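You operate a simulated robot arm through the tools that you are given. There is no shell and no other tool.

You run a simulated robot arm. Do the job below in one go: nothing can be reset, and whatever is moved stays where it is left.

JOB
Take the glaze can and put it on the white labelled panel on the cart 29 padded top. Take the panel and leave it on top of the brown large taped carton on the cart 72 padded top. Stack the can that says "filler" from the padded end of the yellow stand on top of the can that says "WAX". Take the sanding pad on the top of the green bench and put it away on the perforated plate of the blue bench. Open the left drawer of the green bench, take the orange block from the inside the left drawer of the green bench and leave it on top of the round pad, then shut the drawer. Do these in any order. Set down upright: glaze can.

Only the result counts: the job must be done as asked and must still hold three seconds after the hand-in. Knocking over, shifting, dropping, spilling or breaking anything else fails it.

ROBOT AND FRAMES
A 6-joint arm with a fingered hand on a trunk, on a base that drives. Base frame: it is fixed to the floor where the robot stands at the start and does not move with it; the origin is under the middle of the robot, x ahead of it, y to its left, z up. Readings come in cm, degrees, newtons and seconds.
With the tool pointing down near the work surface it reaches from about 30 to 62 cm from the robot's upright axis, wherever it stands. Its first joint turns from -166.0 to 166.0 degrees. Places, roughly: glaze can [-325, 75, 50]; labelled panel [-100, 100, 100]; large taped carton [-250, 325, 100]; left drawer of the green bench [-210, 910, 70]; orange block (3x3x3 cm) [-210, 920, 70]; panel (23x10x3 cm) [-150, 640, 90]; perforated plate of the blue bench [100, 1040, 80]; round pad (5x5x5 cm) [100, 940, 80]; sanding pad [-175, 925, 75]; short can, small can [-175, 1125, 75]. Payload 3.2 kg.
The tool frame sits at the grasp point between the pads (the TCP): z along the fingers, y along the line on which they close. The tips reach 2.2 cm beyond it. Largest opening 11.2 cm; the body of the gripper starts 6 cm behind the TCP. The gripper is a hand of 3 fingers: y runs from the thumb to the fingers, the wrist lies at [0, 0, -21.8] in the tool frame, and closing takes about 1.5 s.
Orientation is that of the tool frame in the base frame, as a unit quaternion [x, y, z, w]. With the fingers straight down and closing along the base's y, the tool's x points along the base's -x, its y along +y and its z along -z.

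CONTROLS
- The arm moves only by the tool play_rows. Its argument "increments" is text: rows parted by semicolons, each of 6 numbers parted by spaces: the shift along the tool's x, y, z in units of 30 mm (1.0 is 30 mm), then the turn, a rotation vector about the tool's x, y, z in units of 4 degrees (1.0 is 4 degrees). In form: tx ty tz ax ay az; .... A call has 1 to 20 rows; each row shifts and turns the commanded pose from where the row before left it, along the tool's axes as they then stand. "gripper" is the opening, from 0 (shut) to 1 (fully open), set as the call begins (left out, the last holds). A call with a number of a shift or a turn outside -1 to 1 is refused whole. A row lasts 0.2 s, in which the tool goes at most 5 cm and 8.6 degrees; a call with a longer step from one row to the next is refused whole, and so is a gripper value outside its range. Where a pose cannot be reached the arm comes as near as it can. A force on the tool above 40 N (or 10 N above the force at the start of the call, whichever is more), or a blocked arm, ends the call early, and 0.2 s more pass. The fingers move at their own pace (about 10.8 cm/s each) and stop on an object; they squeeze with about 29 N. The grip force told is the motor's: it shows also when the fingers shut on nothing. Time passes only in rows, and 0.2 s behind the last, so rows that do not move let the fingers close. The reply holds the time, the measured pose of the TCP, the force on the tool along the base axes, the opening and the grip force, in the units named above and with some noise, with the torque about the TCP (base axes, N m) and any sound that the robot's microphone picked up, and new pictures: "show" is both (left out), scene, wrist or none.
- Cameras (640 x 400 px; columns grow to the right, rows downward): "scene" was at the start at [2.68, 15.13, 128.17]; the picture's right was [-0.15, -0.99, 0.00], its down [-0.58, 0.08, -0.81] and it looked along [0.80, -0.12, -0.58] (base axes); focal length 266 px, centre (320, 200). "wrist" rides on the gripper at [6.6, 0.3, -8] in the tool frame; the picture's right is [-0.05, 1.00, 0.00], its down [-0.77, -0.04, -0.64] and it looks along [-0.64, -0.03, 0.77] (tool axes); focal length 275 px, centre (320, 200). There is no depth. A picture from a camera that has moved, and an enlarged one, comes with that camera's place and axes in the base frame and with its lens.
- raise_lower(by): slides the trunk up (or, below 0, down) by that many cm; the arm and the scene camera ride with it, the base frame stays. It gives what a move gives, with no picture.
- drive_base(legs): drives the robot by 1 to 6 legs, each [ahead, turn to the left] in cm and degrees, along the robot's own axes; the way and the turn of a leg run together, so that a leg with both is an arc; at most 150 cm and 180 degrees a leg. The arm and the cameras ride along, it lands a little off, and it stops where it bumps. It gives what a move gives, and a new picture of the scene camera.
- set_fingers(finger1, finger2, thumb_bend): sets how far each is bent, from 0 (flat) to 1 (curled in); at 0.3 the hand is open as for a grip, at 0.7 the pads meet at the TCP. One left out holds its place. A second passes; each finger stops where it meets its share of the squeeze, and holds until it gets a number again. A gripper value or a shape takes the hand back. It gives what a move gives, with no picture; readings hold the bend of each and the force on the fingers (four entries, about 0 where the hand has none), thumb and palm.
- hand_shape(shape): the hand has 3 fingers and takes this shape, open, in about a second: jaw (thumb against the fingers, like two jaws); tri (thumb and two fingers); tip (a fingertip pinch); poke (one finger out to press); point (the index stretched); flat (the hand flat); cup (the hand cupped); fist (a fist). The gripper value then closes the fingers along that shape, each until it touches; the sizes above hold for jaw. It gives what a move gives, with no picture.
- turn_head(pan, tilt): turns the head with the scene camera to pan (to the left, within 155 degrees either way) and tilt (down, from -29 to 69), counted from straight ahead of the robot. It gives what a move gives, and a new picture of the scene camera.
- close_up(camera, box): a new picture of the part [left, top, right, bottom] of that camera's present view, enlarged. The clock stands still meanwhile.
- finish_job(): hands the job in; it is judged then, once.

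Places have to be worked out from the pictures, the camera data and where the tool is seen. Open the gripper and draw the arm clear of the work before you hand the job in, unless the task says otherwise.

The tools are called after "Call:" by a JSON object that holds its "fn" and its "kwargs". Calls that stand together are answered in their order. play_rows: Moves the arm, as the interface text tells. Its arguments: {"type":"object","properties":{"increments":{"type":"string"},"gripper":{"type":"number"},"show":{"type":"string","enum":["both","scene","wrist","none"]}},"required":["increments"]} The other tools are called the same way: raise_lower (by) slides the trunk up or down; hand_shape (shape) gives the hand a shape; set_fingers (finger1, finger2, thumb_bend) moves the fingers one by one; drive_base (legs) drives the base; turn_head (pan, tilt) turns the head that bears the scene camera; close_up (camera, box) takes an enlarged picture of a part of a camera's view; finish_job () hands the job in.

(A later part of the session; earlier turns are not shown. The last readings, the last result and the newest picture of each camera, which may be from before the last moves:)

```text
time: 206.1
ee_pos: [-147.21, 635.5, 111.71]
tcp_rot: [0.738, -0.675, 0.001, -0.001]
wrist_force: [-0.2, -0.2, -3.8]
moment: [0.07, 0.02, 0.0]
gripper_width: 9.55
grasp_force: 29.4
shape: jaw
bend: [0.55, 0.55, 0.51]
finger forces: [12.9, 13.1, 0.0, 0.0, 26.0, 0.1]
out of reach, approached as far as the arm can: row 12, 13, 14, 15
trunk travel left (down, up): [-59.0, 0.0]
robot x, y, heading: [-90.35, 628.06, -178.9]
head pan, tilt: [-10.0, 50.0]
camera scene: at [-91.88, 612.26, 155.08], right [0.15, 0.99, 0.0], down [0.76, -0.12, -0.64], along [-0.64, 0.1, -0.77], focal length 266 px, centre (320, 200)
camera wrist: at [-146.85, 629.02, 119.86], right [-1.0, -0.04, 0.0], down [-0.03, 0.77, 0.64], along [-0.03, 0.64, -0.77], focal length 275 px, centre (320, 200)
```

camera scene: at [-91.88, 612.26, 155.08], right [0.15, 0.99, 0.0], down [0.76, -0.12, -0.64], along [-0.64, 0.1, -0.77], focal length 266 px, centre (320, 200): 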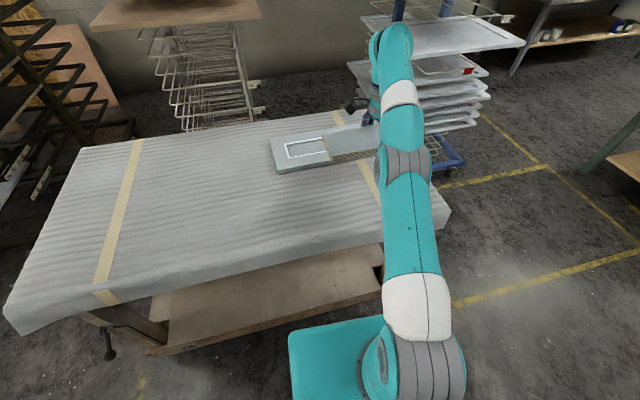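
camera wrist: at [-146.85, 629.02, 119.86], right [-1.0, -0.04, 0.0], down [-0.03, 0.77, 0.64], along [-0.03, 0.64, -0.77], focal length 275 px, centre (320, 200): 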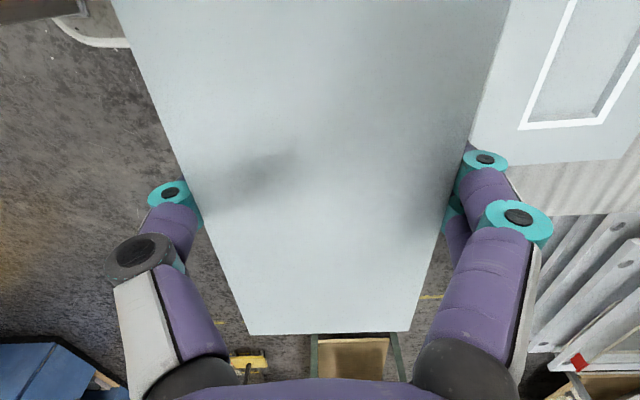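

The panel is held level at z≈112. I back away from the cart, turn and carry it down the aisle towards cart 72.

Call:
{"fn": "drive_base", "kwargs": {"legs": [[-45, 0], [0, 88], [130, 0], [130, 0], [105, 0]]}}

Call:
{"fn": "turn_head", "kwargs": {"pan": -60, "tilt": 25}}

Call:
{"fn": "close_up", "kwargs": {"camera": "wrist", "box": [0, 0, 640, 400]}}

```text
time: 229.9
ee_pos: [-54.68, 206.5, 111.74]
tcp_rot: [0.999, 0.034, 0.0, -0.001]
wrist_force: [0.1, 0.3, -2.8]
moment: [0.01, 0.06, 0.01]
gripper_width: 9.53
grasp_force: 29.5
shape: jaw
bend: [0.55, 0.55, 0.51]
finger forces: [12.5, 12.4, 0.0, 0.0, 24.8, 0.0]
trunk travel left (down, up): [-59.0, 0.0]
robot x, y, heading: [-45.21, 262.75, -89.9]
head pan, tilt: [-10.0, 50.0]
camera scene: at [-30.36, 260.99, 155.08], right [-0.98, 0.17, 0.0], down [0.13, 0.75, -0.64], along [-0.11, -0.63, -0.77], focal length 266 px, centre (320, 200)
```

scene: 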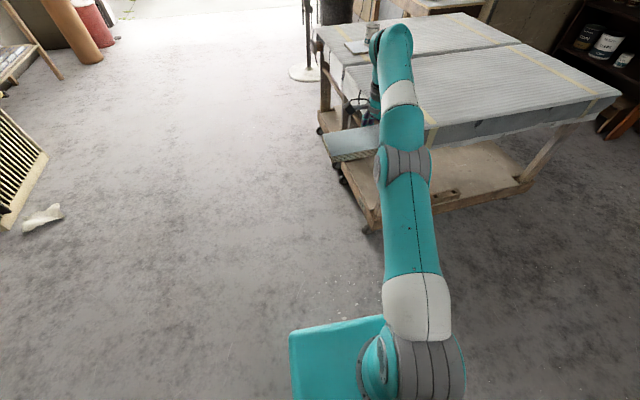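

```text
time: 231.1
ee_pos: [-54.61, 206.38, 111.73]
tcp_rot: [0.999, 0.034, 0.001, -0.002]
wrist_force: [-0.3, 0.6, -3.6]
moment: [0.0, 0.06, 0.01]
gripper_width: 9.51
grasp_force: 29.4
shape: jaw
bend: [0.55, 0.55, 0.51]
finger forces: [12.5, 12.5, 0.1, 0.0, 24.7, 0.0]
trunk travel left (down, up): [-59.0, 0.0]
robot x, y, heading: [-45.56, 262.52, -90.0]
head pan, tilt: [-60.0, 25.0]
camera scene: at [-37.0, 263.98, 158.82], right [-0.5, 0.87, 0.0], down [0.37, 0.21, -0.91], along [-0.78, -0.45, -0.42], focal length 266 px, centre (320, 200)
```

scene: 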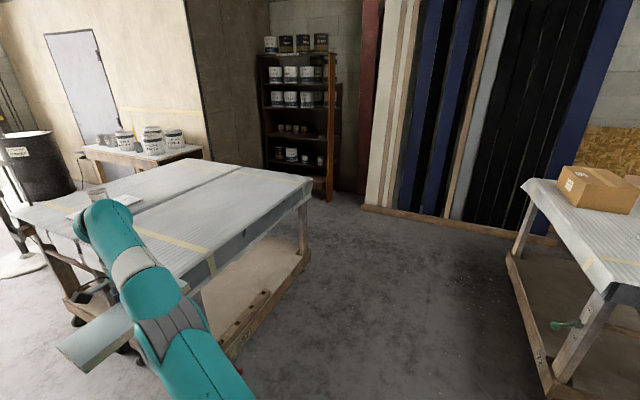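

```text
1.00 times, centred on (320, 200) of wrist (not enlarged: the box is as wide or as high as the picture)
camera zoom: at [-47.9, 206.58, 119.85], right [0.02, -1.0, 0.0], down [-0.77, -0.02, 0.64], along [-0.64, -0.01, -0.77], focal length 275 px, centre (320, 200)
```

zoom: 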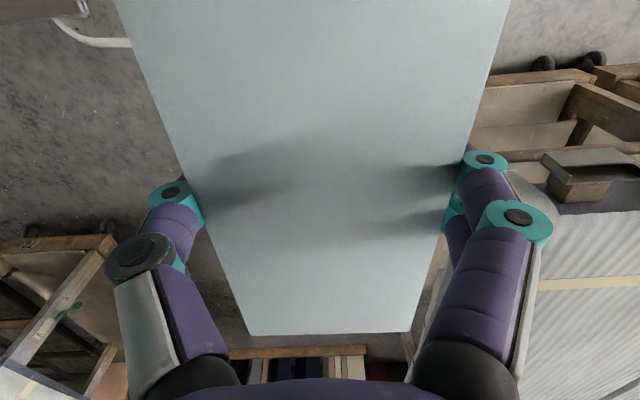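

I'm level with the gap beside cart 72. I look right to measure the carton.

Call:
{"fn": "turn_head", "kwargs": {"pan": -95, "tilt": 25}}

Call:
{"fn": "close_up", "kwargs": {"camera": "scene", "box": [240, 100, 480, 250]}}

```text
time: 232.1
ee_pos: [-54.55, 206.29, 111.81]
tcp_rot: [0.999, 0.034, 0.001, -0.001]
wrist_force: [0.0, 0.6, -3.6]
moment: [0.0, 0.07, 0.03]
gripper_width: 9.5
grasp_force: 28.6
shape: jaw
bend: [0.55, 0.55, 0.51]
finger forces: [12.6, 12.3, 0.1, 0.1, 24.7, 0.0]
trunk travel left (down, up): [-59.0, 0.0]
robot x, y, heading: [-45.42, 262.84, -89.9]
head pan, tilt: [-95.0, 25.0]
camera scene: at [-38.21, 269.39, 158.83], right [0.09, 1.0, 0.0], down [0.42, -0.04, -0.91], along [-0.9, 0.08, -0.42], focal length 266 px, centre (320, 200)
```

scene: 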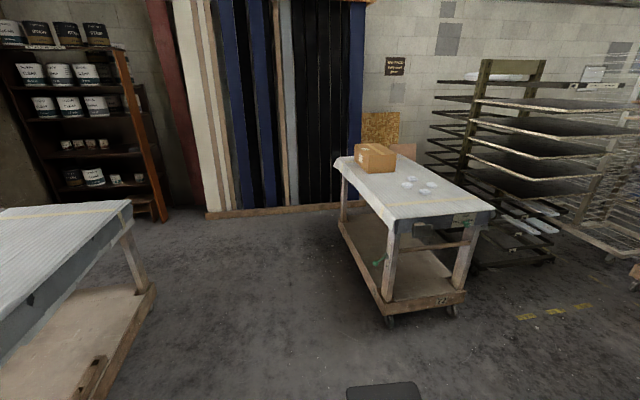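

```text
2.67 times, centred on (360, 175) of scene
camera zoom: at [-38.21, 269.39, 158.83], right [0.09, 1.0, 0.0], down [0.42, -0.04, -0.91], along [-0.9, 0.08, -0.42], focal length 709 px, centre (213, 267)
```

zoom: 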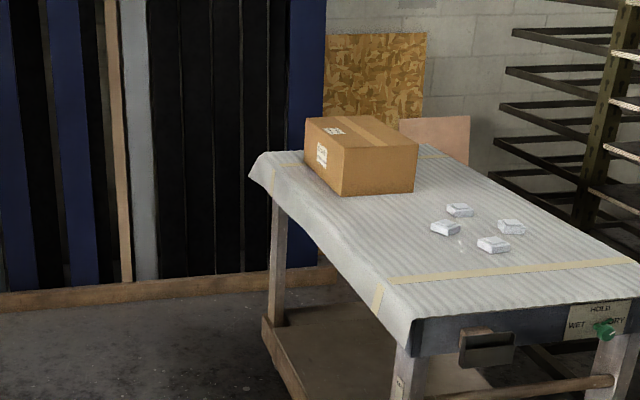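

The carton's top works out to x from -276 to -237, y from 325 to 349, z≈102.5. I turn right and drive into the gap alongside cart 72, then look again.

Call:
{"fn": "drive_base", "kwargs": {"legs": [[0, -93], [110, 0], [95, 0], [0, 3]]}}

Call:
{"fn": "turn_head", "kwargs": {"pan": -60, "tilt": 35}}

```text
time: 246.6
ee_pos: [-307.06, 273.81, 111.75]
tcp_rot: [0.743, -0.669, 0.001, -0.001]
wrist_force: [0.3, 0.3, -2.6]
moment: [0.02, -0.01, 0.04]
gripper_width: 9.51
grasp_force: 29.1
shape: jaw
bend: [0.55, 0.55, 0.51]
finger forces: [12.4, 12.2, 0.0, 0.0, 24.6, 0.0]
trunk travel left (down, up): [-59.0, 0.0]
robot x, y, heading: [-250.19, 267.15, -177.8]
head pan, tilt: [-95.0, 25.0]
camera scene: at [-243.3, 259.66, 158.83], right [1.0, -0.05, 0.0], down [-0.02, -0.42, -0.91], along [0.04, 0.91, -0.42], focal length 266 px, centre (320, 200)
```

scene: 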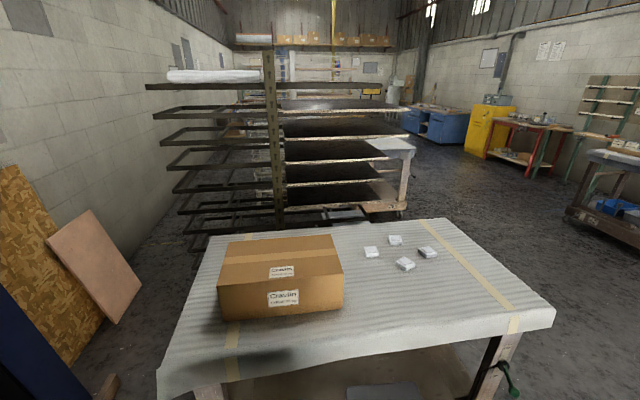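

```text
time: 247.6
ee_pos: [-307.1, 273.86, 111.72]
tcp_rot: [0.744, -0.668, 0.001, -0.001]
wrist_force: [-1.2, 0.1, -3.6]
moment: [0.05, -0.03, -0.01]
gripper_width: 9.5
grasp_force: 29.1
shape: jaw
bend: [0.55, 0.55, 0.51]
finger forces: [12.3, 12.3, 0.1, 0.0, 24.5, 0.2]
trunk travel left (down, up): [-59.0, 0.0]
robot x, y, heading: [-250.2, 267.4, -177.6]
head pan, tilt: [-60.0, 35.0]
camera scene: at [-248.43, 257.98, 157.25], right [0.85, 0.53, 0.0], down [0.31, -0.49, -0.82], along [-0.44, 0.69, -0.57], focal length 266 px, centre (320, 200)
```

scene: 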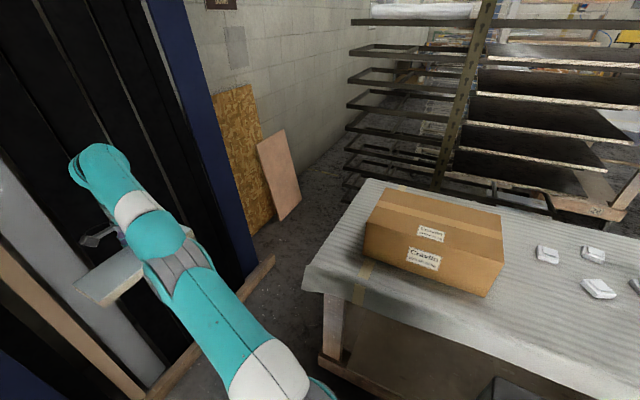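

The carton top is centred near (-253, 335), z≈102.5, and turned about 5°. I swing the arm clockwise to bring the panel over it, turning the panel to lie along the carton.

Call:
{"fn": "play_rows", "kwargs": {"increments": "-0.82 0.02 0.05 0 0 0.63; -0.82 0.02 0.05 0 0 0.63; -0.82 0.02 0.05 0 0 0.63; -0.82 0.02 0.05 0 0 0.63; -0.82 0.01 0.05 0 0 0.63; -0.82 0.01 0.05 0 0 0.63; -0.83 0.01 0.05 0 0 0.63; -0.83 0 0.05 0 0 0.63; -0.83 0 0.05 0 0 0.63; -0.83 0 0 0 0 0.63; -0.83 -0.01 0 0 0 0.63; -0.84 -0.01 0 0 0 0.63; -0.84 -0.02 0 0 0 0.63; -0.84 -0.02 0 0 0 0.63; -0.84 -0.03 0 0 0 0.63; -0.84 -0.03 0 0 0 0.63; -0.85 -0.03 0 0 0 0.63; -0.85 -0.04 0 0 0 0.63; 0 0 0 0 0 0", "show": "scene"}}

```text
time: 251.6
ee_pos: [-292.4, 306.3, 105.72]
tcp_rot: [-0.428, 0.904, 0.001, -0.002]
wrist_force: [-0.1, 0.0, -3.1]
moment: [0.04, -0.06, -0.02]
gripper_width: 9.48
grasp_force: 28.9
shape: jaw
bend: [0.55, 0.55, 0.51]
finger forces: [12.3, 12.1, 0.0, 0.0, 24.4, 0.0]
out of reach, approached as far as the arm can: row 1, 2, 3, 4, 5, 6, 7, 8, 9, 10, 11, 12, 13, 14, 15, 16, 17, 18
trunk travel left (down, up): [-59.0, 0.0]
robot x, y, heading: [-250.54, 267.11, -177.6]
head pan, tilt: [-60.0, 35.0]
camera scene: at [-248.43, 258.0, 157.25], right [0.85, 0.53, 0.0], down [0.31, -0.49, -0.82], along [-0.44, 0.69, -0.57], focal length 266 px, centre (320, 200)
```

scene: 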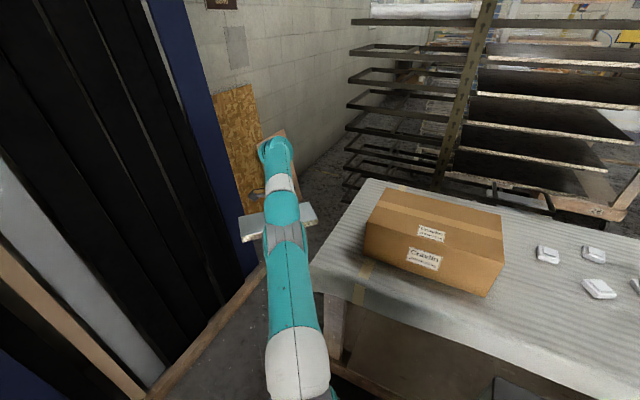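

The arm hit its outer limit: the axis is evidently at the robot's origin, so the carton's middle is 68 cm away, which is too far. I pull the panel in and raise it, then shift the base 10 cm closer to the cart.

Call:
{"fn": "play_rows", "kwargs": {"increments": "0 -0.48 -0.33 0 0 0; 0 -0.48 -0.33 0 0 0; 0 -0.48 -0.33 0 0 0; 0 -0.48 -0.33 0 0 0; 0 -0.48 -0.33 0 0 0; 0 -0.48 -0.33 0 0 0; 0 0 0 0 0 0", "show": "scene"}}

```text
time: 253.2
ee_pos: [-289.85, 305.22, 111.38]
tcp_rot: [-0.428, 0.904, -0.001, 0.001]
wrist_force: [0.0, 0.2, -3.2]
moment: [0.01, -0.02, 0.02]
gripper_width: 9.53
grasp_force: 29.2
shape: jaw
bend: [0.55, 0.55, 0.51]
finger forces: [12.5, 12.2, 0.1, 0.1, 24.7, 0.0]
out of reach, approached as far as the arm can: row 1, 2, 3, 4, 5, 6
trunk travel left (down, up): [-59.0, 0.0]
robot x, y, heading: [-249.94, 267.41, -178.1]
head pan, tilt: [-60.0, 35.0]
camera scene: at [-248.42, 258.0, 157.25], right [0.85, 0.53, 0.0], down [0.31, -0.49, -0.82], along [-0.44, 0.69, -0.57], focal length 266 px, centre (320, 200)
```

scene: 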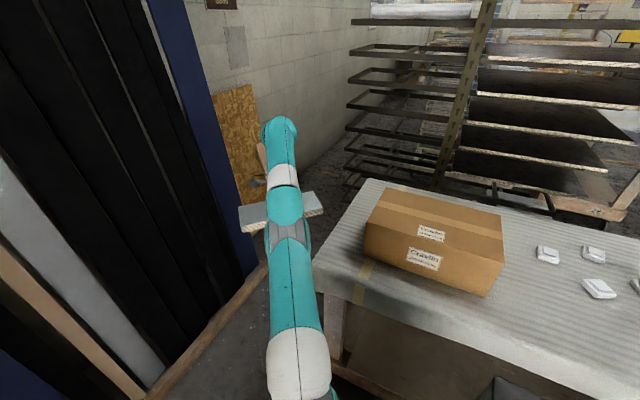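

The commanded pose was still beyond the limit. I bring it further in and slightly down so that the arm really follows it.

Call:
{"fn": "play_rows", "kwargs": {"increments": "0 -0.5 0.3 0 0 0; 0 -0.5 0.3 0 0 0; 0 -0.5 0.3 0 0 0; 0 -0.5 0.3 0 0 0; 0 -0.5 0.3 0 0 0; 0 0 0 0 0 0", "show": "none"}}

```text
time: 254.6
ee_pos: [-290.0, 305.12, 111.52]
tcp_rot: [-0.428, 0.904, -0.001, 0.001]
wrist_force: [0.0, 0.8, -3.2]
moment: [0.0, -0.02, 0.0]
gripper_width: 9.51
grasp_force: 29.0
shape: jaw
bend: [0.55, 0.55, 0.51]
finger forces: [12.5, 12.3, 0.1, 0.1, 24.6, 0.0]
out of reach, approached as far as the arm can: row 1, 2, 3, 4, 5
trunk travel left (down, up): [-59.0, 0.0]
robot x, y, heading: [-250.55, 267.01, -177.6]
head pan, tilt: [-60.0, 35.0]
```

Still reported out of reach, so my commanded height must be about 3 cm too high. I lower the command by about 5 cm.

Call:
{"fn": "play_rows", "kwargs": {"increments": "0 0 0.4 0 0 0; 0 0 0.4 0 0 0; 0 0 0.4 0 0 0; 0 0 0.4 0 0 0; 0 0 0 0 0 0", "show": "none"}}

```text
time: 255.8
ee_pos: [-290.8, 306.39, 107.39]
tcp_rot: [-0.429, 0.903, -0.001, 0.001]
wrist_force: [-0.8, 0.8, -2.9]
moment: [0.03, -0.04, 0.0]
gripper_width: 9.52
grasp_force: 28.5
shape: jaw
bend: [0.55, 0.55, 0.51]
finger forces: [12.5, 12.3, 0.1, 0.1, 24.7, 0.0]
out of reach, approached as far as the arm can: row 1, 2, 3, 4
trunk travel left (down, up): [-59.0, 0.0]
robot x, y, heading: [-250.22, 267.09, -177.9]
head pan, tilt: [-60.0, 35.0]
```

The arm seems limited in height at this reach, so I lower the command a little more until it is in reach again. The panel is still beside the carton, not over it.

Call:
{"fn": "play_rows", "kwargs": {"increments": "0 0 0.25 0 0 0; 0 0 0.25 0 0 0; 0 0 0.25 0 0 0; 0 0 0.25 0 0 0; 0 0 0 0 0 0", "show": "none"}}

```text
time: 257.0
ee_pos: [-291.57, 307.04, 104.54]
tcp_rot: [-0.428, 0.904, -0.002, 0.001]
wrist_force: [0.2, 0.5, -3.2]
moment: [0.01, -0.08, 0.01]
gripper_width: 9.51
grasp_force: 29.0
shape: jaw
bend: [0.55, 0.55, 0.51]
finger forces: [12.5, 12.3, 0.0, 0.1, 24.7, 0.0]
out of reach, approached as far as the arm can: row 2, 4
trunk travel left (down, up): [-59.0, 0.0]
robot x, y, heading: [-250.15, 267.25, -177.8]
head pan, tilt: [-60.0, 35.0]
```

I test how the arm responds by moving the panel 2.7 cm inwards at this height.

Call:
{"fn": "play_rows", "kwargs": {"increments": "0 -0.3 0 0 0 0; 0 -0.3 0 0 0 0; 0 -0.3 0 0 0 0; 0 0 0 0 0 0", "show": "none"}}

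```text
time: 258.0
ee_pos: [-291.09, 307.14, 105.42]
tcp_rot: [-0.428, 0.904, 0.0, 0.0]
wrist_force: [0.8, -0.4, -2.5]
moment: [0.03, -0.03, 0.02]
gripper_width: 9.51
grasp_force: 28.8
shape: jaw
bend: [0.55, 0.55, 0.51]
finger forces: [12.5, 12.3, 0.1, 0.0, 24.7, 0.0]
out of reach, approached as far as the arm can: row 1, 2, 3
trunk travel left (down, up): [-59.0, 0.0]
robot x, y, heading: [-250.64, 267.05, -177.7]
head pan, tilt: [-60.0, 35.0]
```

All the stuck poses share nearly the same wrist rotation (about 98–100° from neutral), so I suspect a limit of the last joint rather than of reach. I turn the tool back 10° to test this.

Call:
{"fn": "play_rows", "kwargs": {"increments": "0 0 0 0 0 -0.8; 0 0 0 0 0 -0.8; 0 0 0 0 0 -0.9; 0 0 0 0 0 0", "show": "none"}}

Call:
{"fn": "play_rows", "kwargs": {"increments": "0 -0.3 0 0 0 0; 0 -0.3 0 0 0 0; 0 0 0 0 0 0", "show": "none"}}

```text
time: 259.0
ee_pos: [-291.25, 307.1, 105.37]
tcp_rot: [-0.505, 0.863, -0.001, -0.001]
wrist_force: [-0.2, -0.8, -3.8]
moment: [0.04, -0.03, 0.01]
gripper_width: 9.54
grasp_force: 29.2
shape: jaw
bend: [0.55, 0.55, 0.51]
finger forces: [12.5, 12.3, 0.0, 0.0, 24.7, 0.1]
trunk travel left (down, up): [-59.0, 0.0]
robot x, y, heading: [-250.26, 266.88, -177.8]
head pan, tilt: [-60.0, 35.0]
```

```text
time: 259.8
ee_pos: [-290.58, 307.54, 105.77]
tcp_rot: [-0.505, 0.863, 0.0, 0.0]
wrist_force: [0.4, 0.1, -3.1]
moment: [0.06, -0.04, -0.02]
gripper_width: 9.51
grasp_force: 29.0
shape: jaw
bend: [0.55, 0.55, 0.51]
finger forces: [12.4, 12.2, 0.0, 0.0, 24.6, 0.0]
out of reach, approached as far as the arm can: row 1, 2
trunk travel left (down, up): [-59.0, 0.0]
robot x, y, heading: [-250.52, 267.14, -177.8]
head pan, tilt: [-60.0, 35.0]
```

Moving inward fails even after the turn-back, so the arm is at its straight-out singular pose. The shoulder is lower than the wrist, so going down should bend the elbow; the panel is beside the carton, and there are 14 cm free beneath it.

Call:
{"fn": "play_rows", "kwargs": {"increments": "0 0 0.3 0 0 0; 0 0 0.3 0 0 0; 0 0 0.3 0 0 0; 0 0 0.3 0 0 0; 0 0 0.3 0 0 0; 0 0 0.3 0 0 0; 0 0 0 0 0 0", "show": "none"}}

Call:
{"fn": "play_rows", "kwargs": {"increments": "0 -0.3 0 0 0 0; 0 -0.3 0 0 0 0; 0 0 0 0 0 0", "show": "scene"}}

```text
time: 261.4
ee_pos: [-291.44, 308.39, 100.86]
tcp_rot: [-0.506, 0.863, -0.001, 0.001]
wrist_force: [0.2, -0.7, -3.9]
moment: [0.03, -0.02, 0.02]
gripper_width: 9.51
grasp_force: 28.8
shape: jaw
bend: [0.55, 0.55, 0.51]
finger forces: [12.5, 12.3, 0.1, 0.0, 24.7, 0.1]
out of reach, approached as far as the arm can: row 2, 4, 6
trunk travel left (down, up): [-59.0, 0.0]
robot x, y, heading: [-250.47, 266.91, -177.7]
head pan, tilt: [-60.0, 35.0]
```

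```text
time: 262.2
ee_pos: [-290.64, 308.94, 101.42]
tcp_rot: [-0.505, 0.863, -0.001, -0.001]
wrist_force: [-0.8, -0.6, -2.8]
moment: [0.04, -0.06, -0.02]
gripper_width: 9.49
grasp_force: 29.1
shape: jaw
bend: [0.55, 0.55, 0.51]
finger forces: [12.5, 12.3, 0.1, 0.1, 24.7, 0.0]
out of reach, approached as far as the arm can: row 1, 2
trunk travel left (down, up): [-59.0, 0.0]
robot x, y, heading: [-250.48, 267.27, -177.7]
head pan, tilt: [-60.0, 35.0]
camera scene: at [-248.43, 258.01, 157.25], right [0.85, 0.53, 0.0], down [0.31, -0.49, -0.82], along [-0.44, 0.69, -0.57], focal length 266 px, centre (320, 200)
```

scene: 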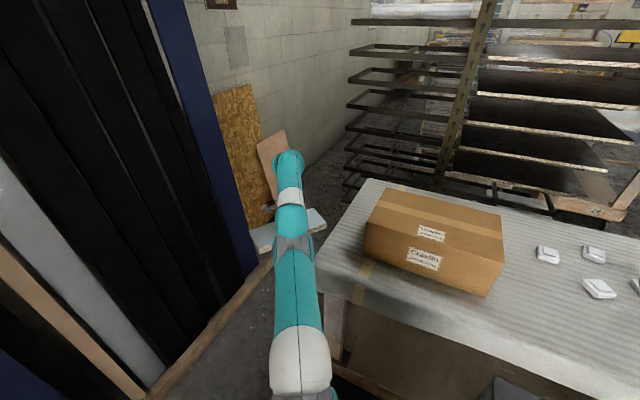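

Down works but inward doesn't, which fits a straight elbow needing large joint turns for small inward steps. I try very small inward steps that grow as the elbow bends.

Call:
{"fn": "play_rows", "kwargs": {"increments": "0.01 -0.032 0.1 0 0 0; 0.01 -0.032 0.1 0 0 0; 0.01 -0.032 0.1 0 0 0; 0.01 -0.032 0.05 0 0 0; 0.01 -0.032 0 0 0 0; 0.01 -0.032 0 0 0 0; 0.02 -0.064 0 0 0 0; 0.02 -0.064 0 0 0 0; 0.02 -0.064 0 0 0 0; 0.02 -0.064 0 0 0 0; 0.03 -0.096 0 0 0 0; 0.03 -0.096 0 0 0 0; 0.03 -0.096 0 0 0 0; 0.03 -0.096 0 0 0 0; 0.05 -0.16 0 0 0 0; 0.05 -0.16 0 0 0 0; 0.05 -0.16 0 0 0 0; 0.05 -0.16 0 0 0 0; 0 0 0 0 0 0", "show": "none"}}

```text
time: 266.2
ee_pos: [-290.71, 309.03, 100.58]
tcp_rot: [-0.505, 0.863, -0.001, 0.001]
wrist_force: [-1.1, 0.1, -3.5]
moment: [0.02, -0.03, -0.02]
gripper_width: 9.5
grasp_force: 28.9
shape: jaw
bend: [0.55, 0.55, 0.51]
finger forces: [12.5, 12.3, 0.0, 0.0, 24.7, 0.0]
out of reach, approached as far as the arm can: row 3, 6, 8, 10, 11, 12, 13, 15, 16, 17, 18
trunk travel left (down, up): [-59.0, 0.0]
robot x, y, heading: [-250.1, 266.98, -178.0]
head pan, tilt: [-60.0, 35.0]
```

Inward is firmly blocked while the radius grows slightly as I go down, so the elbow probably snapped a little past straight during the lift. I push outward and down to bring it back through straight.

Call:
{"fn": "play_rows", "kwargs": {"increments": "-0.05 0.15 0.2 0 0 0; -0.05 0.15 0.2 0 0 0; -0.05 0.15 0.2 0 0 0; -0.05 0.15 0.2 0 0 0; -0.05 0.15 0.2 0 0 0; -0.05 0.15 0.2 0 0 0; -0.05 0.15 0.2 0 0 0; 0 0 0 0 0 0", "show": "none"}}

Call:
{"fn": "play_rows", "kwargs": {"increments": "0.03 -0.096 0 0 0 0; 0.05 -0.16 0 0 0 0; 0.08 -0.25 0 0 0 0; 0.08 -0.25 0 0 0 0; 0 0 0 0 0 0", "show": "scene"}}

```text
time: 268.0
ee_pos: [-292.13, 309.4, 95.94]
tcp_rot: [-0.506, 0.863, 0.0, 0.0]
wrist_force: [-0.7, 0.2, -3.0]
moment: [0.04, -0.04, 0.01]
gripper_width: 9.48
grasp_force: 28.4
shape: jaw
bend: [0.55, 0.55, 0.51]
finger forces: [12.5, 12.2, 0.0, 0.1, 24.6, 0.0]
out of reach, approached as far as the arm can: row 2, 3, 5, 6, 7
trunk travel left (down, up): [-59.0, 0.0]
robot x, y, heading: [-249.97, 267.2, -178.0]
head pan, tilt: [-60.0, 35.0]
```

```text
time: 269.2
ee_pos: [-290.55, 307.58, 95.98]
tcp_rot: [-0.505, 0.863, 0.001, -0.001]
wrist_force: [0.7, -0.2, -3.9]
moment: [0.05, -0.03, 0.01]
gripper_width: 9.49
grasp_force: 28.5
shape: jaw
bend: [0.55, 0.55, 0.51]
finger forces: [12.4, 12.2, 0.0, 0.0, 24.4, 0.0]
trunk travel left (down, up): [-59.0, 0.0]
robot x, y, heading: [-250.5, 266.62, -178.1]
head pan, tilt: [-60.0, 35.0]
camera scene: at [-248.43, 258.02, 157.25], right [0.85, 0.53, 0.0], down [0.31, -0.49, -0.82], along [-0.44, 0.69, -0.57], focal length 266 px, centre (320, 200)
```

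scene: 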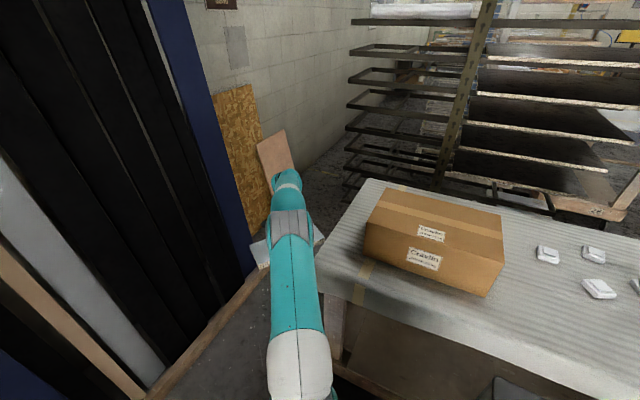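

That freed it: inward moves are in reach again. I pull in 10 cm and then raise the panel to z≈109, watching for limits.

Call:
{"fn": "play_rows", "kwargs": {"increments": "0.144 -0.48 0 0 0 0; 0.144 -0.48 0 0 0 0; 0.144 -0.48 0 0 0 0; 0.144 -0.48 0 0 0 0; 0.144 -0.48 0 0 0 0; 0.144 -0.48 0 0 0 0; 0.144 -0.48 0 0 0 0; 0 0 -0.4 0 0 0; 0 0 -0.4 0 0 0; 0 0 -0.4 0 0 0; 0 0 -0.4 0 0 0; 0 0 -0.4 0 0 0; 0 0 -0.4 0 0 0; 0 0 -0.4 0 0 0; 0 0 -0.4 0 0 0; 0 0 -0.4 0 0 0; 0 0 -0.4 0 0 0; 0 0 -0.4 0 0 0; 0 0 0 0 0 0", "show": "scene"}}

```text
time: 273.2
ee_pos: [-283.24, 300.05, 109.11]
tcp_rot: [-0.505, 0.863, 0.0, 0.0]
wrist_force: [-0.6, -0.1, -3.6]
moment: [0.04, -0.05, 0.03]
gripper_width: 9.48
grasp_force: 29.0
shape: jaw
bend: [0.55, 0.55, 0.51]
finger forces: [12.4, 12.1, 0.1, 0.0, 24.5, 0.0]
trunk travel left (down, up): [-59.0, 0.0]
robot x, y, heading: [-250.44, 266.85, -177.8]
head pan, tilt: [-60.0, 35.0]
camera scene: at [-248.42, 258.0, 157.25], right [0.85, 0.53, 0.0], down [0.31, -0.49, -0.82], along [-0.44, 0.69, -0.57], focal length 266 px, centre (320, 200)
```

scene: 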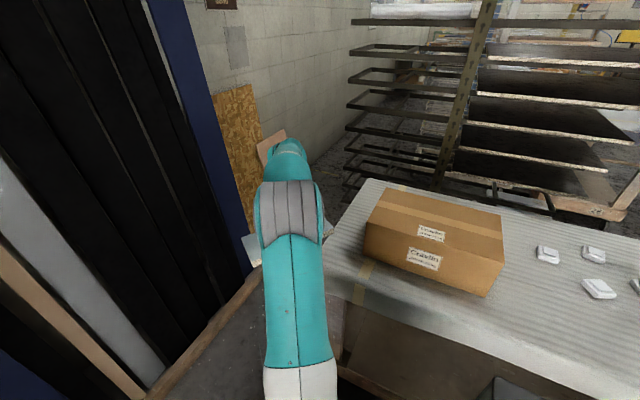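

The panel is now at 47 cm radius and z=109, well within reach. I shuffle the base about 12 cm closer to the cart: turn slightly, reverse, straighten and come forward again.

Call:
{"fn": "drive_base", "kwargs": {"legs": [[0, 10], [-58, 0], [0, -12], [56, 0]]}}

Call:
{"fn": "turn_head", "kwargs": {"pan": -75, "tilt": 45}}

```text
time: 280.8
ee_pos: [-280.65, 313.78, 109.12]
tcp_rot: [-0.488, 0.873, -0.001, 0.0]
wrist_force: [0.9, -0.9, -2.5]
moment: [0.02, -0.01, 0.04]
gripper_width: 9.49
grasp_force: 29.2
shape: jaw
bend: [0.55, 0.55, 0.51]
finger forces: [12.4, 12.1, 0.0, 0.0, 24.3, 0.1]
trunk travel left (down, up): [-59.0, 0.0]
robot x, y, heading: [-248.89, 279.41, 179.8]
head pan, tilt: [-60.0, 35.0]
camera scene: at [-247.48, 270.36, 157.25], right [0.87, 0.5, 0.0], down [0.29, -0.5, -0.82], along [-0.41, 0.71, -0.57], focal length 266 px, centre (320, 200)
```

scene: 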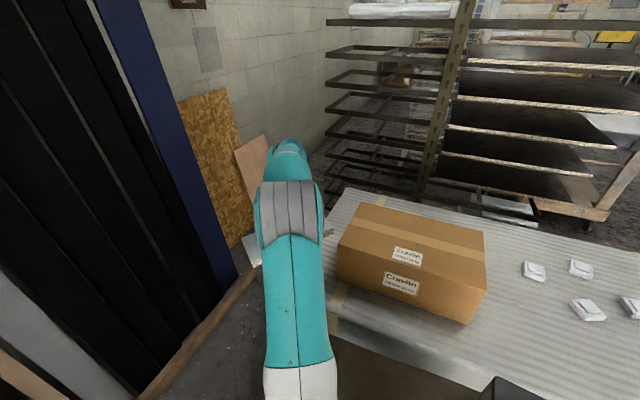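

```text
time: 281.6
ee_pos: [-280.61, 313.7, 109.12]
tcp_rot: [-0.488, 0.873, -0.002, 0.0]
wrist_force: [-0.2, 0.4, -3.9]
moment: [0.05, -0.02, -0.02]
gripper_width: 9.5
grasp_force: 29.5
shape: jaw
bend: [0.55, 0.55, 0.51]
finger forces: [12.4, 12.1, 0.1, 0.0, 24.4, 0.0]
trunk travel left (down, up): [-59.0, 0.0]
robot x, y, heading: [-248.67, 279.45, 180.0]
head pan, tilt: [-75.0, 45.0]
camera scene: at [-245.13, 270.58, 155.78], right [0.97, 0.26, 0.0], down [0.18, -0.68, -0.71], along [-0.18, 0.68, -0.71], focal length 266 px, centre (320, 200)
```

scene: 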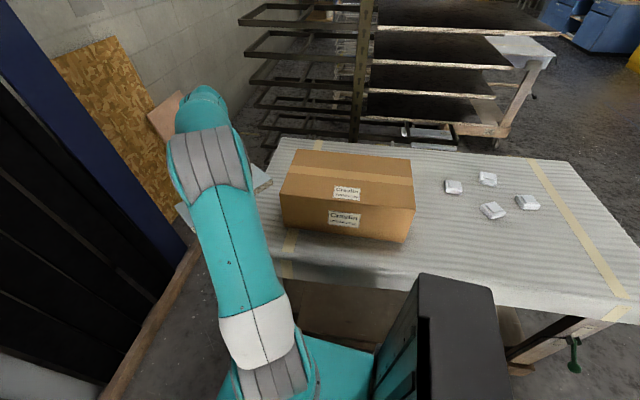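

The base is now at (-248.8, 279.4) and the carton's top centre is at (-252.4, 334), z≈102.5. I carry the panel over it at z=109, turning it along the carton.

Call:
{"fn": "play_rows", "kwargs": {"increments": "-0.753 -0.324 0 0 0 0.74; -0.769 -0.285 0 0 0 0.74; -0.783 -0.245 0 0 0 0.74; -0.794 -0.204 0 0 0 0.74; -0.804 -0.163 0 0 0 0.74; -0.811 -0.121 0 0 0 0.74; -0.816 -0.079 0 0 0 0.74; -0.819 -0.037 0 0 0 0.74; -0.82 0.006 0 0 0 0.74; -0.819 0.047 0 0 0 0.74; -0.815 0.09 0 0 0 0.74; -0.809 0.133 0 0 0 0.74; -0.801 0.173 0 0 0 0.74; -0.791 0.215 0 0 0 0.74; 0 0 0 0 0 0"}}

```text
time: 284.8
ee_pos: [-254.14, 332.13, 108.45]
tcp_rot: [-0.16, 0.987, 0.0, 0.0]
wrist_force: [0.9, -0.7, -3.1]
moment: [0.04, -0.01, -0.02]
gripper_width: 9.5
grasp_force: 29.3
shape: jaw
bend: [0.55, 0.55, 0.51]
finger forces: [12.4, 12.1, 0.1, 0.0, 24.4, 0.1]
out of reach, approached as far as the arm can: row 14
trunk travel left (down, up): [-59.0, 0.0]
robot x, y, heading: [-249.11, 279.68, 179.9]
head pan, tilt: [-75.0, 45.0]
camera scene: at [-245.09, 270.62, 155.77], right [0.97, 0.26, 0.0], down [0.18, -0.68, -0.71], along [-0.18, 0.68, -0.71], focal length 266 px, centre (320, 200)
camera wrist: at [-260.38, 330.38, 116.62], right [-0.27, 0.96, 0.0], down [0.74, 0.21, 0.64], along [0.61, 0.17, -0.77], focal length 275 px, centre (320, 200)
```

scene: 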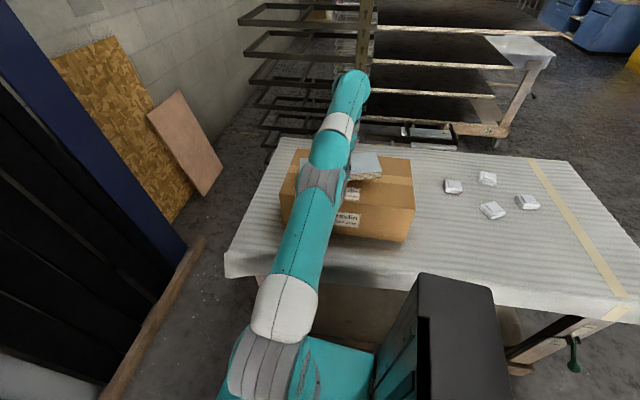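
wrist: 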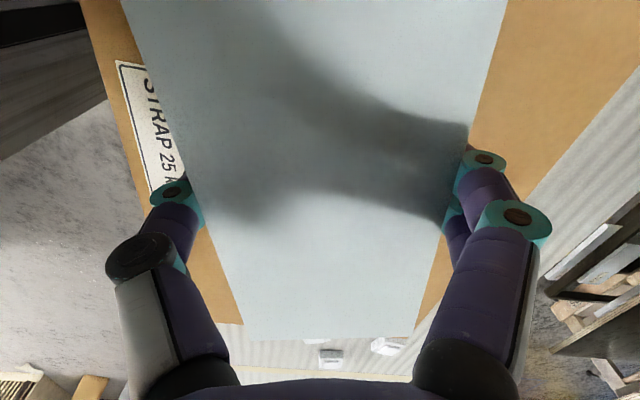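

The panel is over the carton with all four corners inside its top. I lower it gently.

Call:
{"fn": "play_rows", "kwargs": {"increments": "0 0 0.2 0 0 0; 0 0 0.2 0 0 0; 0 0 0.2 0 0 0; 0 0 0.15 0 0 0; 0 0 0 0 0 0", "show": "none"}}

Call:
{"fn": "play_rows", "kwargs": {"increments": "0 0 0.1 0 0 0; 0 0 0.1 0 0 0; 0 0 0 0 0 0", "show": "none"}}

```text
time: 286.0
ee_pos: [-254.13, 332.01, 106.47]
tcp_rot: [-0.148, 0.989, 0.0, 0.0]
wrist_force: [-0.6, 0.3, -2.1]
moment: [0.06, 0.05, 0.01]
gripper_width: 9.51
grasp_force: 29.3
shape: jaw
bend: [0.55, 0.55, 0.51]
finger forces: [12.5, 12.2, 0.1, 0.1, 24.5, 0.0]
trunk travel left (down, up): [-59.0, 0.0]
robot x, y, heading: [-249.13, 279.54, 180.0]
head pan, tilt: [-75.0, 45.0]
```

```text
time: 286.8
ee_pos: [-253.97, 332.05, 106.03]
tcp_rot: [-0.148, 0.989, 0.003, 0.001]
wrist_force: [-0.9, 7.2, 29.2]
moment: [-1.39, -0.33, 0.01]
gripper_width: 9.44
grasp_force: 29.0
shape: jaw
bend: [0.55, 0.55, 0.53]
finger forces: [13.7, 13.3, 0.1, 0.1, 56.2, 0.1]
trunk travel left (down, up): [-59.0, 0.0]
robot x, y, heading: [-249.55, 279.66, 179.8]
head pan, tilt: [-75.0, 45.0]
```

Contact came at TCP z≈106 with 29 N. I ease up a few millimetres to relieve it.

Call:
{"fn": "play_rows", "kwargs": {"increments": "0 0 -0.07 0 0 0; 0 0 -0.04 0 0 0; 0 0 0 0 0 0", "show": "wrist"}}

```text
time: 287.6
ee_pos: [-254.12, 331.94, 106.09]
tcp_rot: [-0.148, 0.989, -0.001, 0.0]
wrist_force: [1.0, -0.6, 4.0]
moment: [0.35, 0.1, -0.03]
gripper_width: 9.44
grasp_force: 29.1
shape: jaw
bend: [0.55, 0.55, 0.52]
finger forces: [15.4, 15.7, 0.0, 0.0, 25.8, 0.0]
trunk travel left (down, up): [-59.0, 0.0]
robot x, y, heading: [-248.96, 279.12, 179.8]
head pan, tilt: [-75.0, 45.0]
camera wrist: at [-260.44, 330.49, 114.21], right [-0.25, 0.97, 0.0], down [0.75, 0.19, 0.64], along [0.62, 0.16, -0.77], focal length 275 px, centre (320, 200)
```

wrist: 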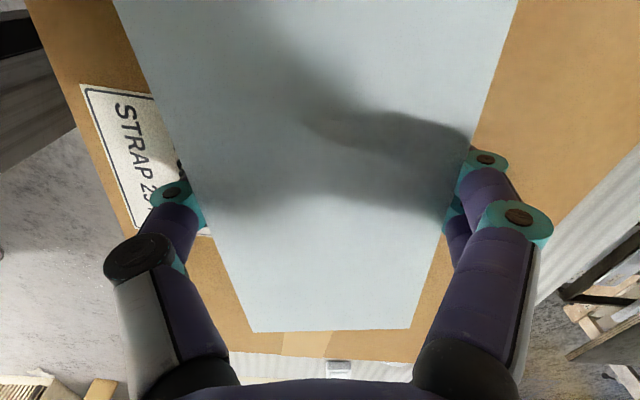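

The panel rests on the carton with almost no load. I open the hand.

Call:
{"fn": "play_rows", "kwargs": {"increments": "0 0 0 0 0 0; 0 0 0 0 0 0; 0 0 0 0 0 0; 0 0 0 0 0 0; 0 0 0 0 0 0", "gripper": 1, "show": "wrist"}}

```text
time: 288.8
ee_pos: [-254.14, 332.07, 106.21]
tcp_rot: [-0.147, 0.989, 0.0, 0.0]
wrist_force: [0.3, -0.5, -0.3]
moment: [0.03, 0.01, 0.03]
gripper_width: 11.21
grasp_force: 0.0
shape: jaw
bend: [0.3, 0.3, 0.3]
finger forces: [0.0, 0.0, 0.0, 0.1, 0.0, 0.1]
trunk travel left (down, up): [-59.0, 0.0]
robot x, y, heading: [-248.76, 279.29, 179.6]
head pan, tilt: [-75.0, 45.0]
camera wrist: at [-260.48, 330.52, 114.27], right [-0.25, 0.97, 0.0], down [0.75, 0.19, 0.64], along [0.62, 0.16, -0.77], focal length 275 px, centre (320, 200)
```

wrist: 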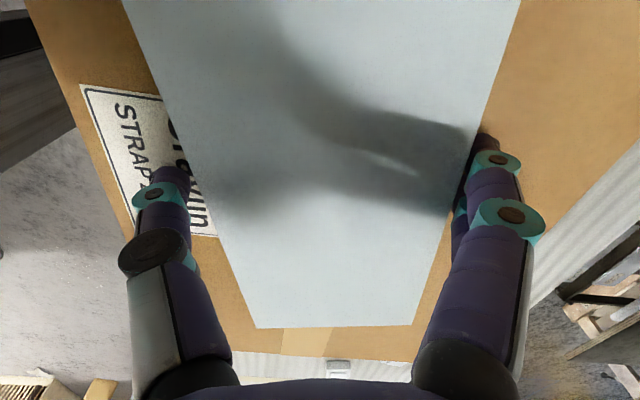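

Released, and the panel lies flat on the carton. The arm is near its height limit here, so I rise 1.5 cm and slide the open hand off along the panel's length.

Call:
{"fn": "play_rows", "kwargs": {"increments": "0 0 -0.25 0 0 0; 0 0 -0.25 0 0 0; 0.6 0 0 0 0 0; 0.8 0 0 0 0 0; 0.8 0 0 0 0 0; 0.8 0 0 0 0 0; 0.8 0 0 0 0 0; 0.8 0 0 0 0 0; 0.8 0 0 0 0 0; 0 0 0 0 0 0"}}

```text
time: 291.0
ee_pos: [-269.81, 327.3, 107.66]
tcp_rot: [-0.148, 0.989, 0.0, -0.001]
wrist_force: [-0.2, -0.1, 0.4]
moment: [-0.03, 0.0, 0.0]
gripper_width: 11.19
grasp_force: 0.0
shape: jaw
bend: [0.3, 0.3, 0.3]
finger forces: [0.0, 0.0, 0.1, 0.0, 0.1, 0.0]
trunk travel left (down, up): [-59.0, 0.0]
robot x, y, heading: [-248.85, 279.17, 180.0]
head pan, tilt: [-75.0, 45.0]
camera scene: at [-245.08, 270.57, 155.77], right [0.97, 0.26, 0.0], down [0.18, -0.68, -0.71], along [-0.18, 0.68, -0.71], focal length 266 px, centre (320, 200)
camera wrist: at [-276.05, 325.72, 115.87], right [-0.25, 0.97, 0.0], down [0.75, 0.19, 0.64], along [0.62, 0.16, -0.77], focal length 275 px, centre (320, 200)
```

scene: 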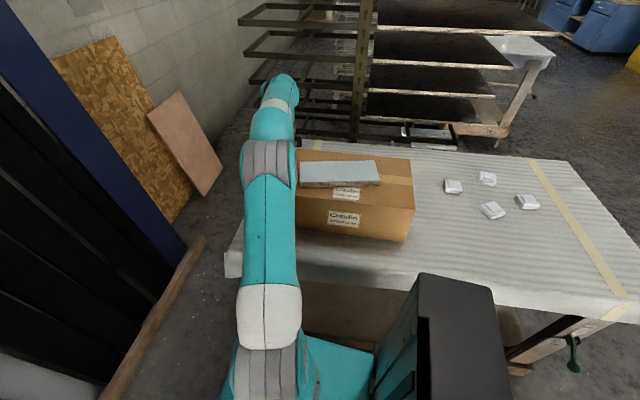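
wrist: 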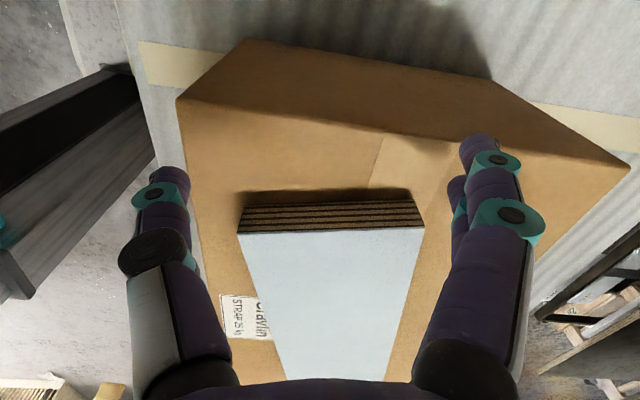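

The panel is resting well on the carton. I move the hand back clear of it and toward the robot.

Call:
{"fn": "play_rows", "kwargs": {"increments": "1 0 0 0 0 0; 0.263 -0.86 0 0 0 0; 0.263 -0.86 0 0 0 0; 0.263 -0.86 0 0 0 0; 0.263 -0.86 0 0 0 0; 0.263 -0.86 0 0 0 -1; 0 0 0 0 0 -1; 0 0 0 0 0 -1; 0 0 0 0 0 -1; 0 0 0 0 0 -1; 0 0 0 0 0 -1; 0 0 0 0 0 -1; 0 0 0 0 0 -1; 0 0 0 0 0 -1; 0 0 0 0 0 -1; 0 0 0 0 0 -1; 0 0 0 0 0 -1; 0 0 0 0 0 -1; 0 0 0 0 0 -1; 0 0 0 0 0 0"}}

```text
time: 295.2
ee_pos: [-272.48, 313.07, 107.58]
tcp_rot: [-0.595, 0.804, -0.001, 0.0]
wrist_force: [-0.5, 0.2, 0.7]
moment: [0.03, 0.0, -0.05]
gripper_width: 11.18
grasp_force: 0.0
shape: jaw
bend: [0.3, 0.3, 0.3]
finger forces: [0.1, 0.0, 0.0, 0.1, 0.0, 0.1]
trunk travel left (down, up): [-59.0, 0.0]
robot x, y, heading: [-249.07, 279.5, 180.0]
head pan, tilt: [-75.0, 45.0]
camera scene: at [-245.1, 270.56, 155.77], right [0.97, 0.26, 0.0], down [0.18, -0.68, -0.71], along [-0.18, 0.68, -0.71], focal length 266 px, centre (320, 200)
camera wrist: at [-274.65, 306.84, 115.75], right [-0.94, 0.34, 0.0], down [0.26, 0.73, 0.64], along [0.21, 0.6, -0.77], focal length 275 px, centre (320, 200)
```

scene: 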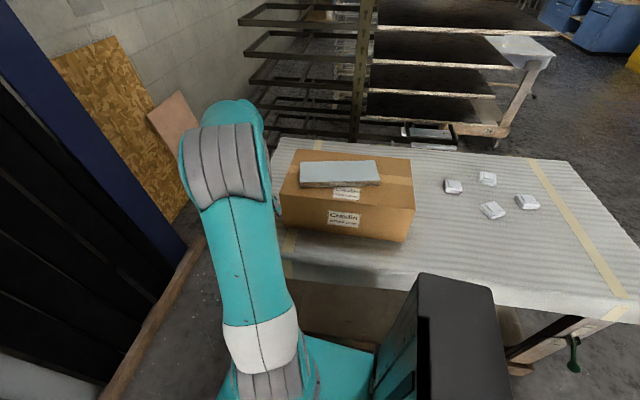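
wrist: 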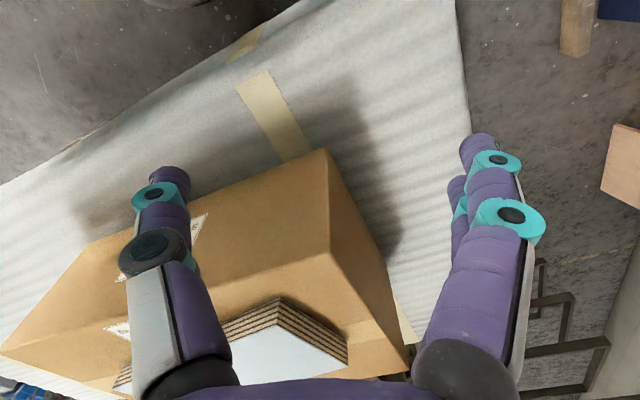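

I bring the arm back to the front with the wrist near neutral for driving.

Call:
{"fn": "play_rows", "kwargs": {"increments": "0 0 0 0 0 -1; 0 0 0 0 0 -1; 0 0 0 0 0 -1; 0 0 0 0 0 -1; 0 0 0 0 0 -1; 0 0 0 0 0 -1; 0 0 0 0 0 -1; 0 0 0 0 0 -1; 0 0 0 0 0 -1; 0 0 0 0 0 -1; 0 0 0 0 0 -1; 0 0 0 0 0 -1; 0 0 0 0 0 -1; 0 0 0 0 0 -1; 0 0 0 0 0 -1; 0.09 0.88 0 0 0 0; 0.09 0.88 0 0 0 0; 0.09 0.88 0 0 0 0; 0.09 0.88 0 0 0 0; 0.09 0.88 0 0 0 0", "show": "none"}}

Call:
{"fn": "play_rows", "kwargs": {"increments": "0.09 0.88 0 0 0 0; 0.09 0.88 0 0 0 0; 0.09 0.88 0 0 0 0; 0.09 0.88 0 0 0 0; 0.09 0.88 0 0 0 0; 0 0 0 0 0 -1; 0 0 0 0 0 -1; 0 0 0 0 0 -1; 0 0 0 0 0 -1; 0 0 0 0 0 -1; 0 0 0 0 0 -1; 0 0 0 0 0 -1; 0 0 0 0 0 -1; 0 0 0 0 0 -1; 0 0 0 0 0 -1; 0 0 0 0 0 -1; 0 0 0 0 0 -0.7; 0 0 0 0 0 0", "show": "scene"}}

```text
time: 299.4
ee_pos: [-281.48, 303.05, 107.56]
tcp_rot: [0.917, -0.399, 0.0, 0.0]
wrist_force: [0.3, 0.6, -0.2]
moment: [0.0, 0.01, 0.03]
gripper_width: 11.17
grasp_force: 0.0
shape: jaw
bend: [0.3, 0.3, 0.3]
finger forces: [0.0, 0.0, 0.1, 0.0, 0.1, 0.0]
trunk travel left (down, up): [-59.0, 0.0]
robot x, y, heading: [-249.16, 279.36, 180.0]
head pan, tilt: [-75.0, 45.0]
```

```text
time: 303.2
ee_pos: [-290.05, 293.03, 107.64]
tcp_rot: [1.0, -0.002, 0.0, 0.0]
wrist_force: [-0.4, -0.2, -0.5]
moment: [-0.03, 0.01, 0.0]
gripper_width: 11.19
grasp_force: 0.1
shape: jaw
bend: [0.3, 0.3, 0.3]
finger forces: [0.1, 0.0, 0.0, 0.1, 0.1, 0.1]
trunk travel left (down, up): [-59.0, 0.0]
robot x, y, heading: [-248.95, 279.28, 179.9]
head pan, tilt: [-75.0, 45.0]
camera scene: at [-245.1, 270.55, 155.77], right [0.97, 0.26, 0.0], down [0.18, -0.68, -0.71], along [-0.18, 0.68, -0.71], focal length 266 px, centre (320, 200)
```

scene: 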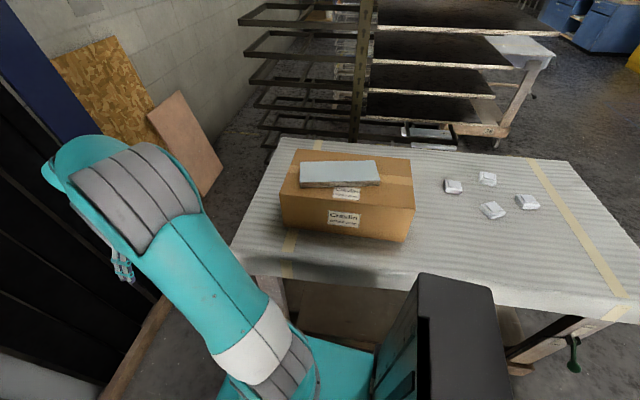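

Panel done. I reverse out into the aisle and drive up toward the green bench at y≈900.

Call:
{"fn": "drive_base", "kwargs": {"legs": [[-110, 0], [-105, 0], [0, -90], [150, 0], [150, 0], [130, 0]]}}

Call:
{"fn": "turn_head", "kwargs": {"pan": 30, "tilt": 22}}

```text
time: 337.7
ee_pos: [-27.64, 749.5, 107.56]
tcp_rot: [0.708, -0.707, 0.001, 0.001]
wrist_force: [-0.6, -0.5, -0.1]
moment: [0.0, 0.0, 0.01]
gripper_width: 11.2
grasp_force: 0.1
shape: jaw
bend: [0.3, 0.3, 0.3]
finger forces: [0.0, 0.1, 0.2, 0.0, 0.0, 0.0]
trunk travel left (down, up): [-59.0, 0.0]
robot x, y, heading: [-40.91, 708.85, 90.1]
head pan, tilt: [-75.0, 45.0]
camera scene: at [-49.82, 704.48, 155.77], right [0.26, -0.97, 0.0], down [-0.68, -0.18, -0.71], along [0.68, 0.18, -0.71], focal length 266 px, centre (320, 200)
```

scene: 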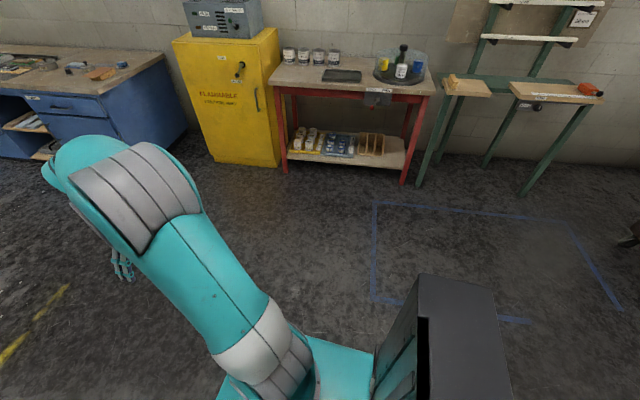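

```text
time: 339.6
ee_pos: [-27.78, 749.52, 107.59]
tcp_rot: [0.707, -0.707, 0.0, 0.0]
wrist_force: [0.4, -0.5, 1.1]
moment: [-0.01, 0.03, -0.02]
gripper_width: 11.15
grasp_force: 0.0
shape: jaw
bend: [0.3, 0.3, 0.3]
finger forces: [0.1, 0.0, 0.1, 0.1, 0.1, 0.1]
trunk travel left (down, up): [-59.0, 0.0]
robot x, y, heading: [-41.08, 708.6, 90.2]
head pan, tilt: [30.0, 22.0]
camera scene: at [-62.32, 710.37, 159.31], right [0.87, 0.5, 0.0], down [0.19, -0.32, -0.93], along [-0.46, 0.8, -0.37], focal length 266 px, centre (320, 200)
```

scene: 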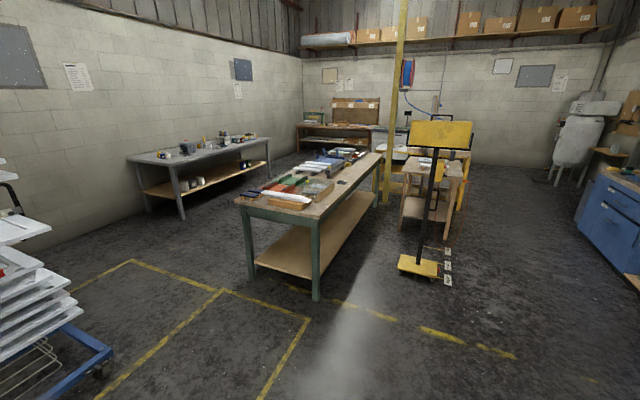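

I see the green bench ahead on the left and the yellow stand behind it. I zoom in to look for its drawers and the things on it.

Call:
{"fn": "close_up", "kwargs": {"camera": "scene", "box": [220, 130, 400, 300]}}

Call:
{"fn": "close_up", "kwargs": {"camera": "scene", "box": [380, 80, 500, 300]}}

Call:
{"fn": "close_up", "kwargs": {"camera": "scene", "box": [230, 140, 350, 220]}}

```text
2.35 times, centred on (310, 215) of scene
camera zoom: at [-62.32, 710.37, 159.31], right [0.87, 0.5, 0.0], down [0.19, -0.32, -0.93], along [-0.46, 0.8, -0.37], focal length 626 px, centre (344, 165)
```

zoom: 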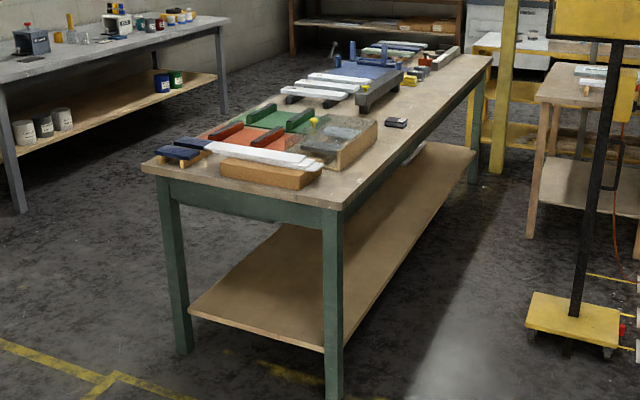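

```text
1.82 times, centred on (440, 190) of scene
camera zoom: at [-62.32, 710.37, 159.31], right [0.87, 0.5, 0.0], down [0.19, -0.32, -0.93], along [-0.46, 0.8, -0.37], focal length 483 px, centre (102, 218)
```

zoom: 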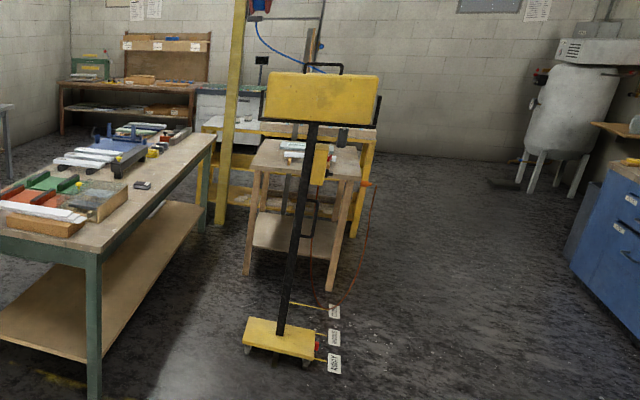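

```text
5.00 times, centred on (290, 180) of scene
camera zoom: at [-62.32, 710.37, 159.31], right [0.87, 0.5, 0.0], down [0.19, -0.32, -0.93], along [-0.46, 0.8, -0.37], focal length 1329 px, centre (470, 300)
```

zoom: 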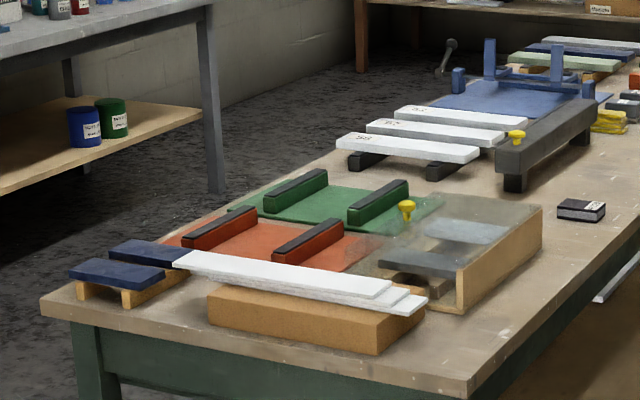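

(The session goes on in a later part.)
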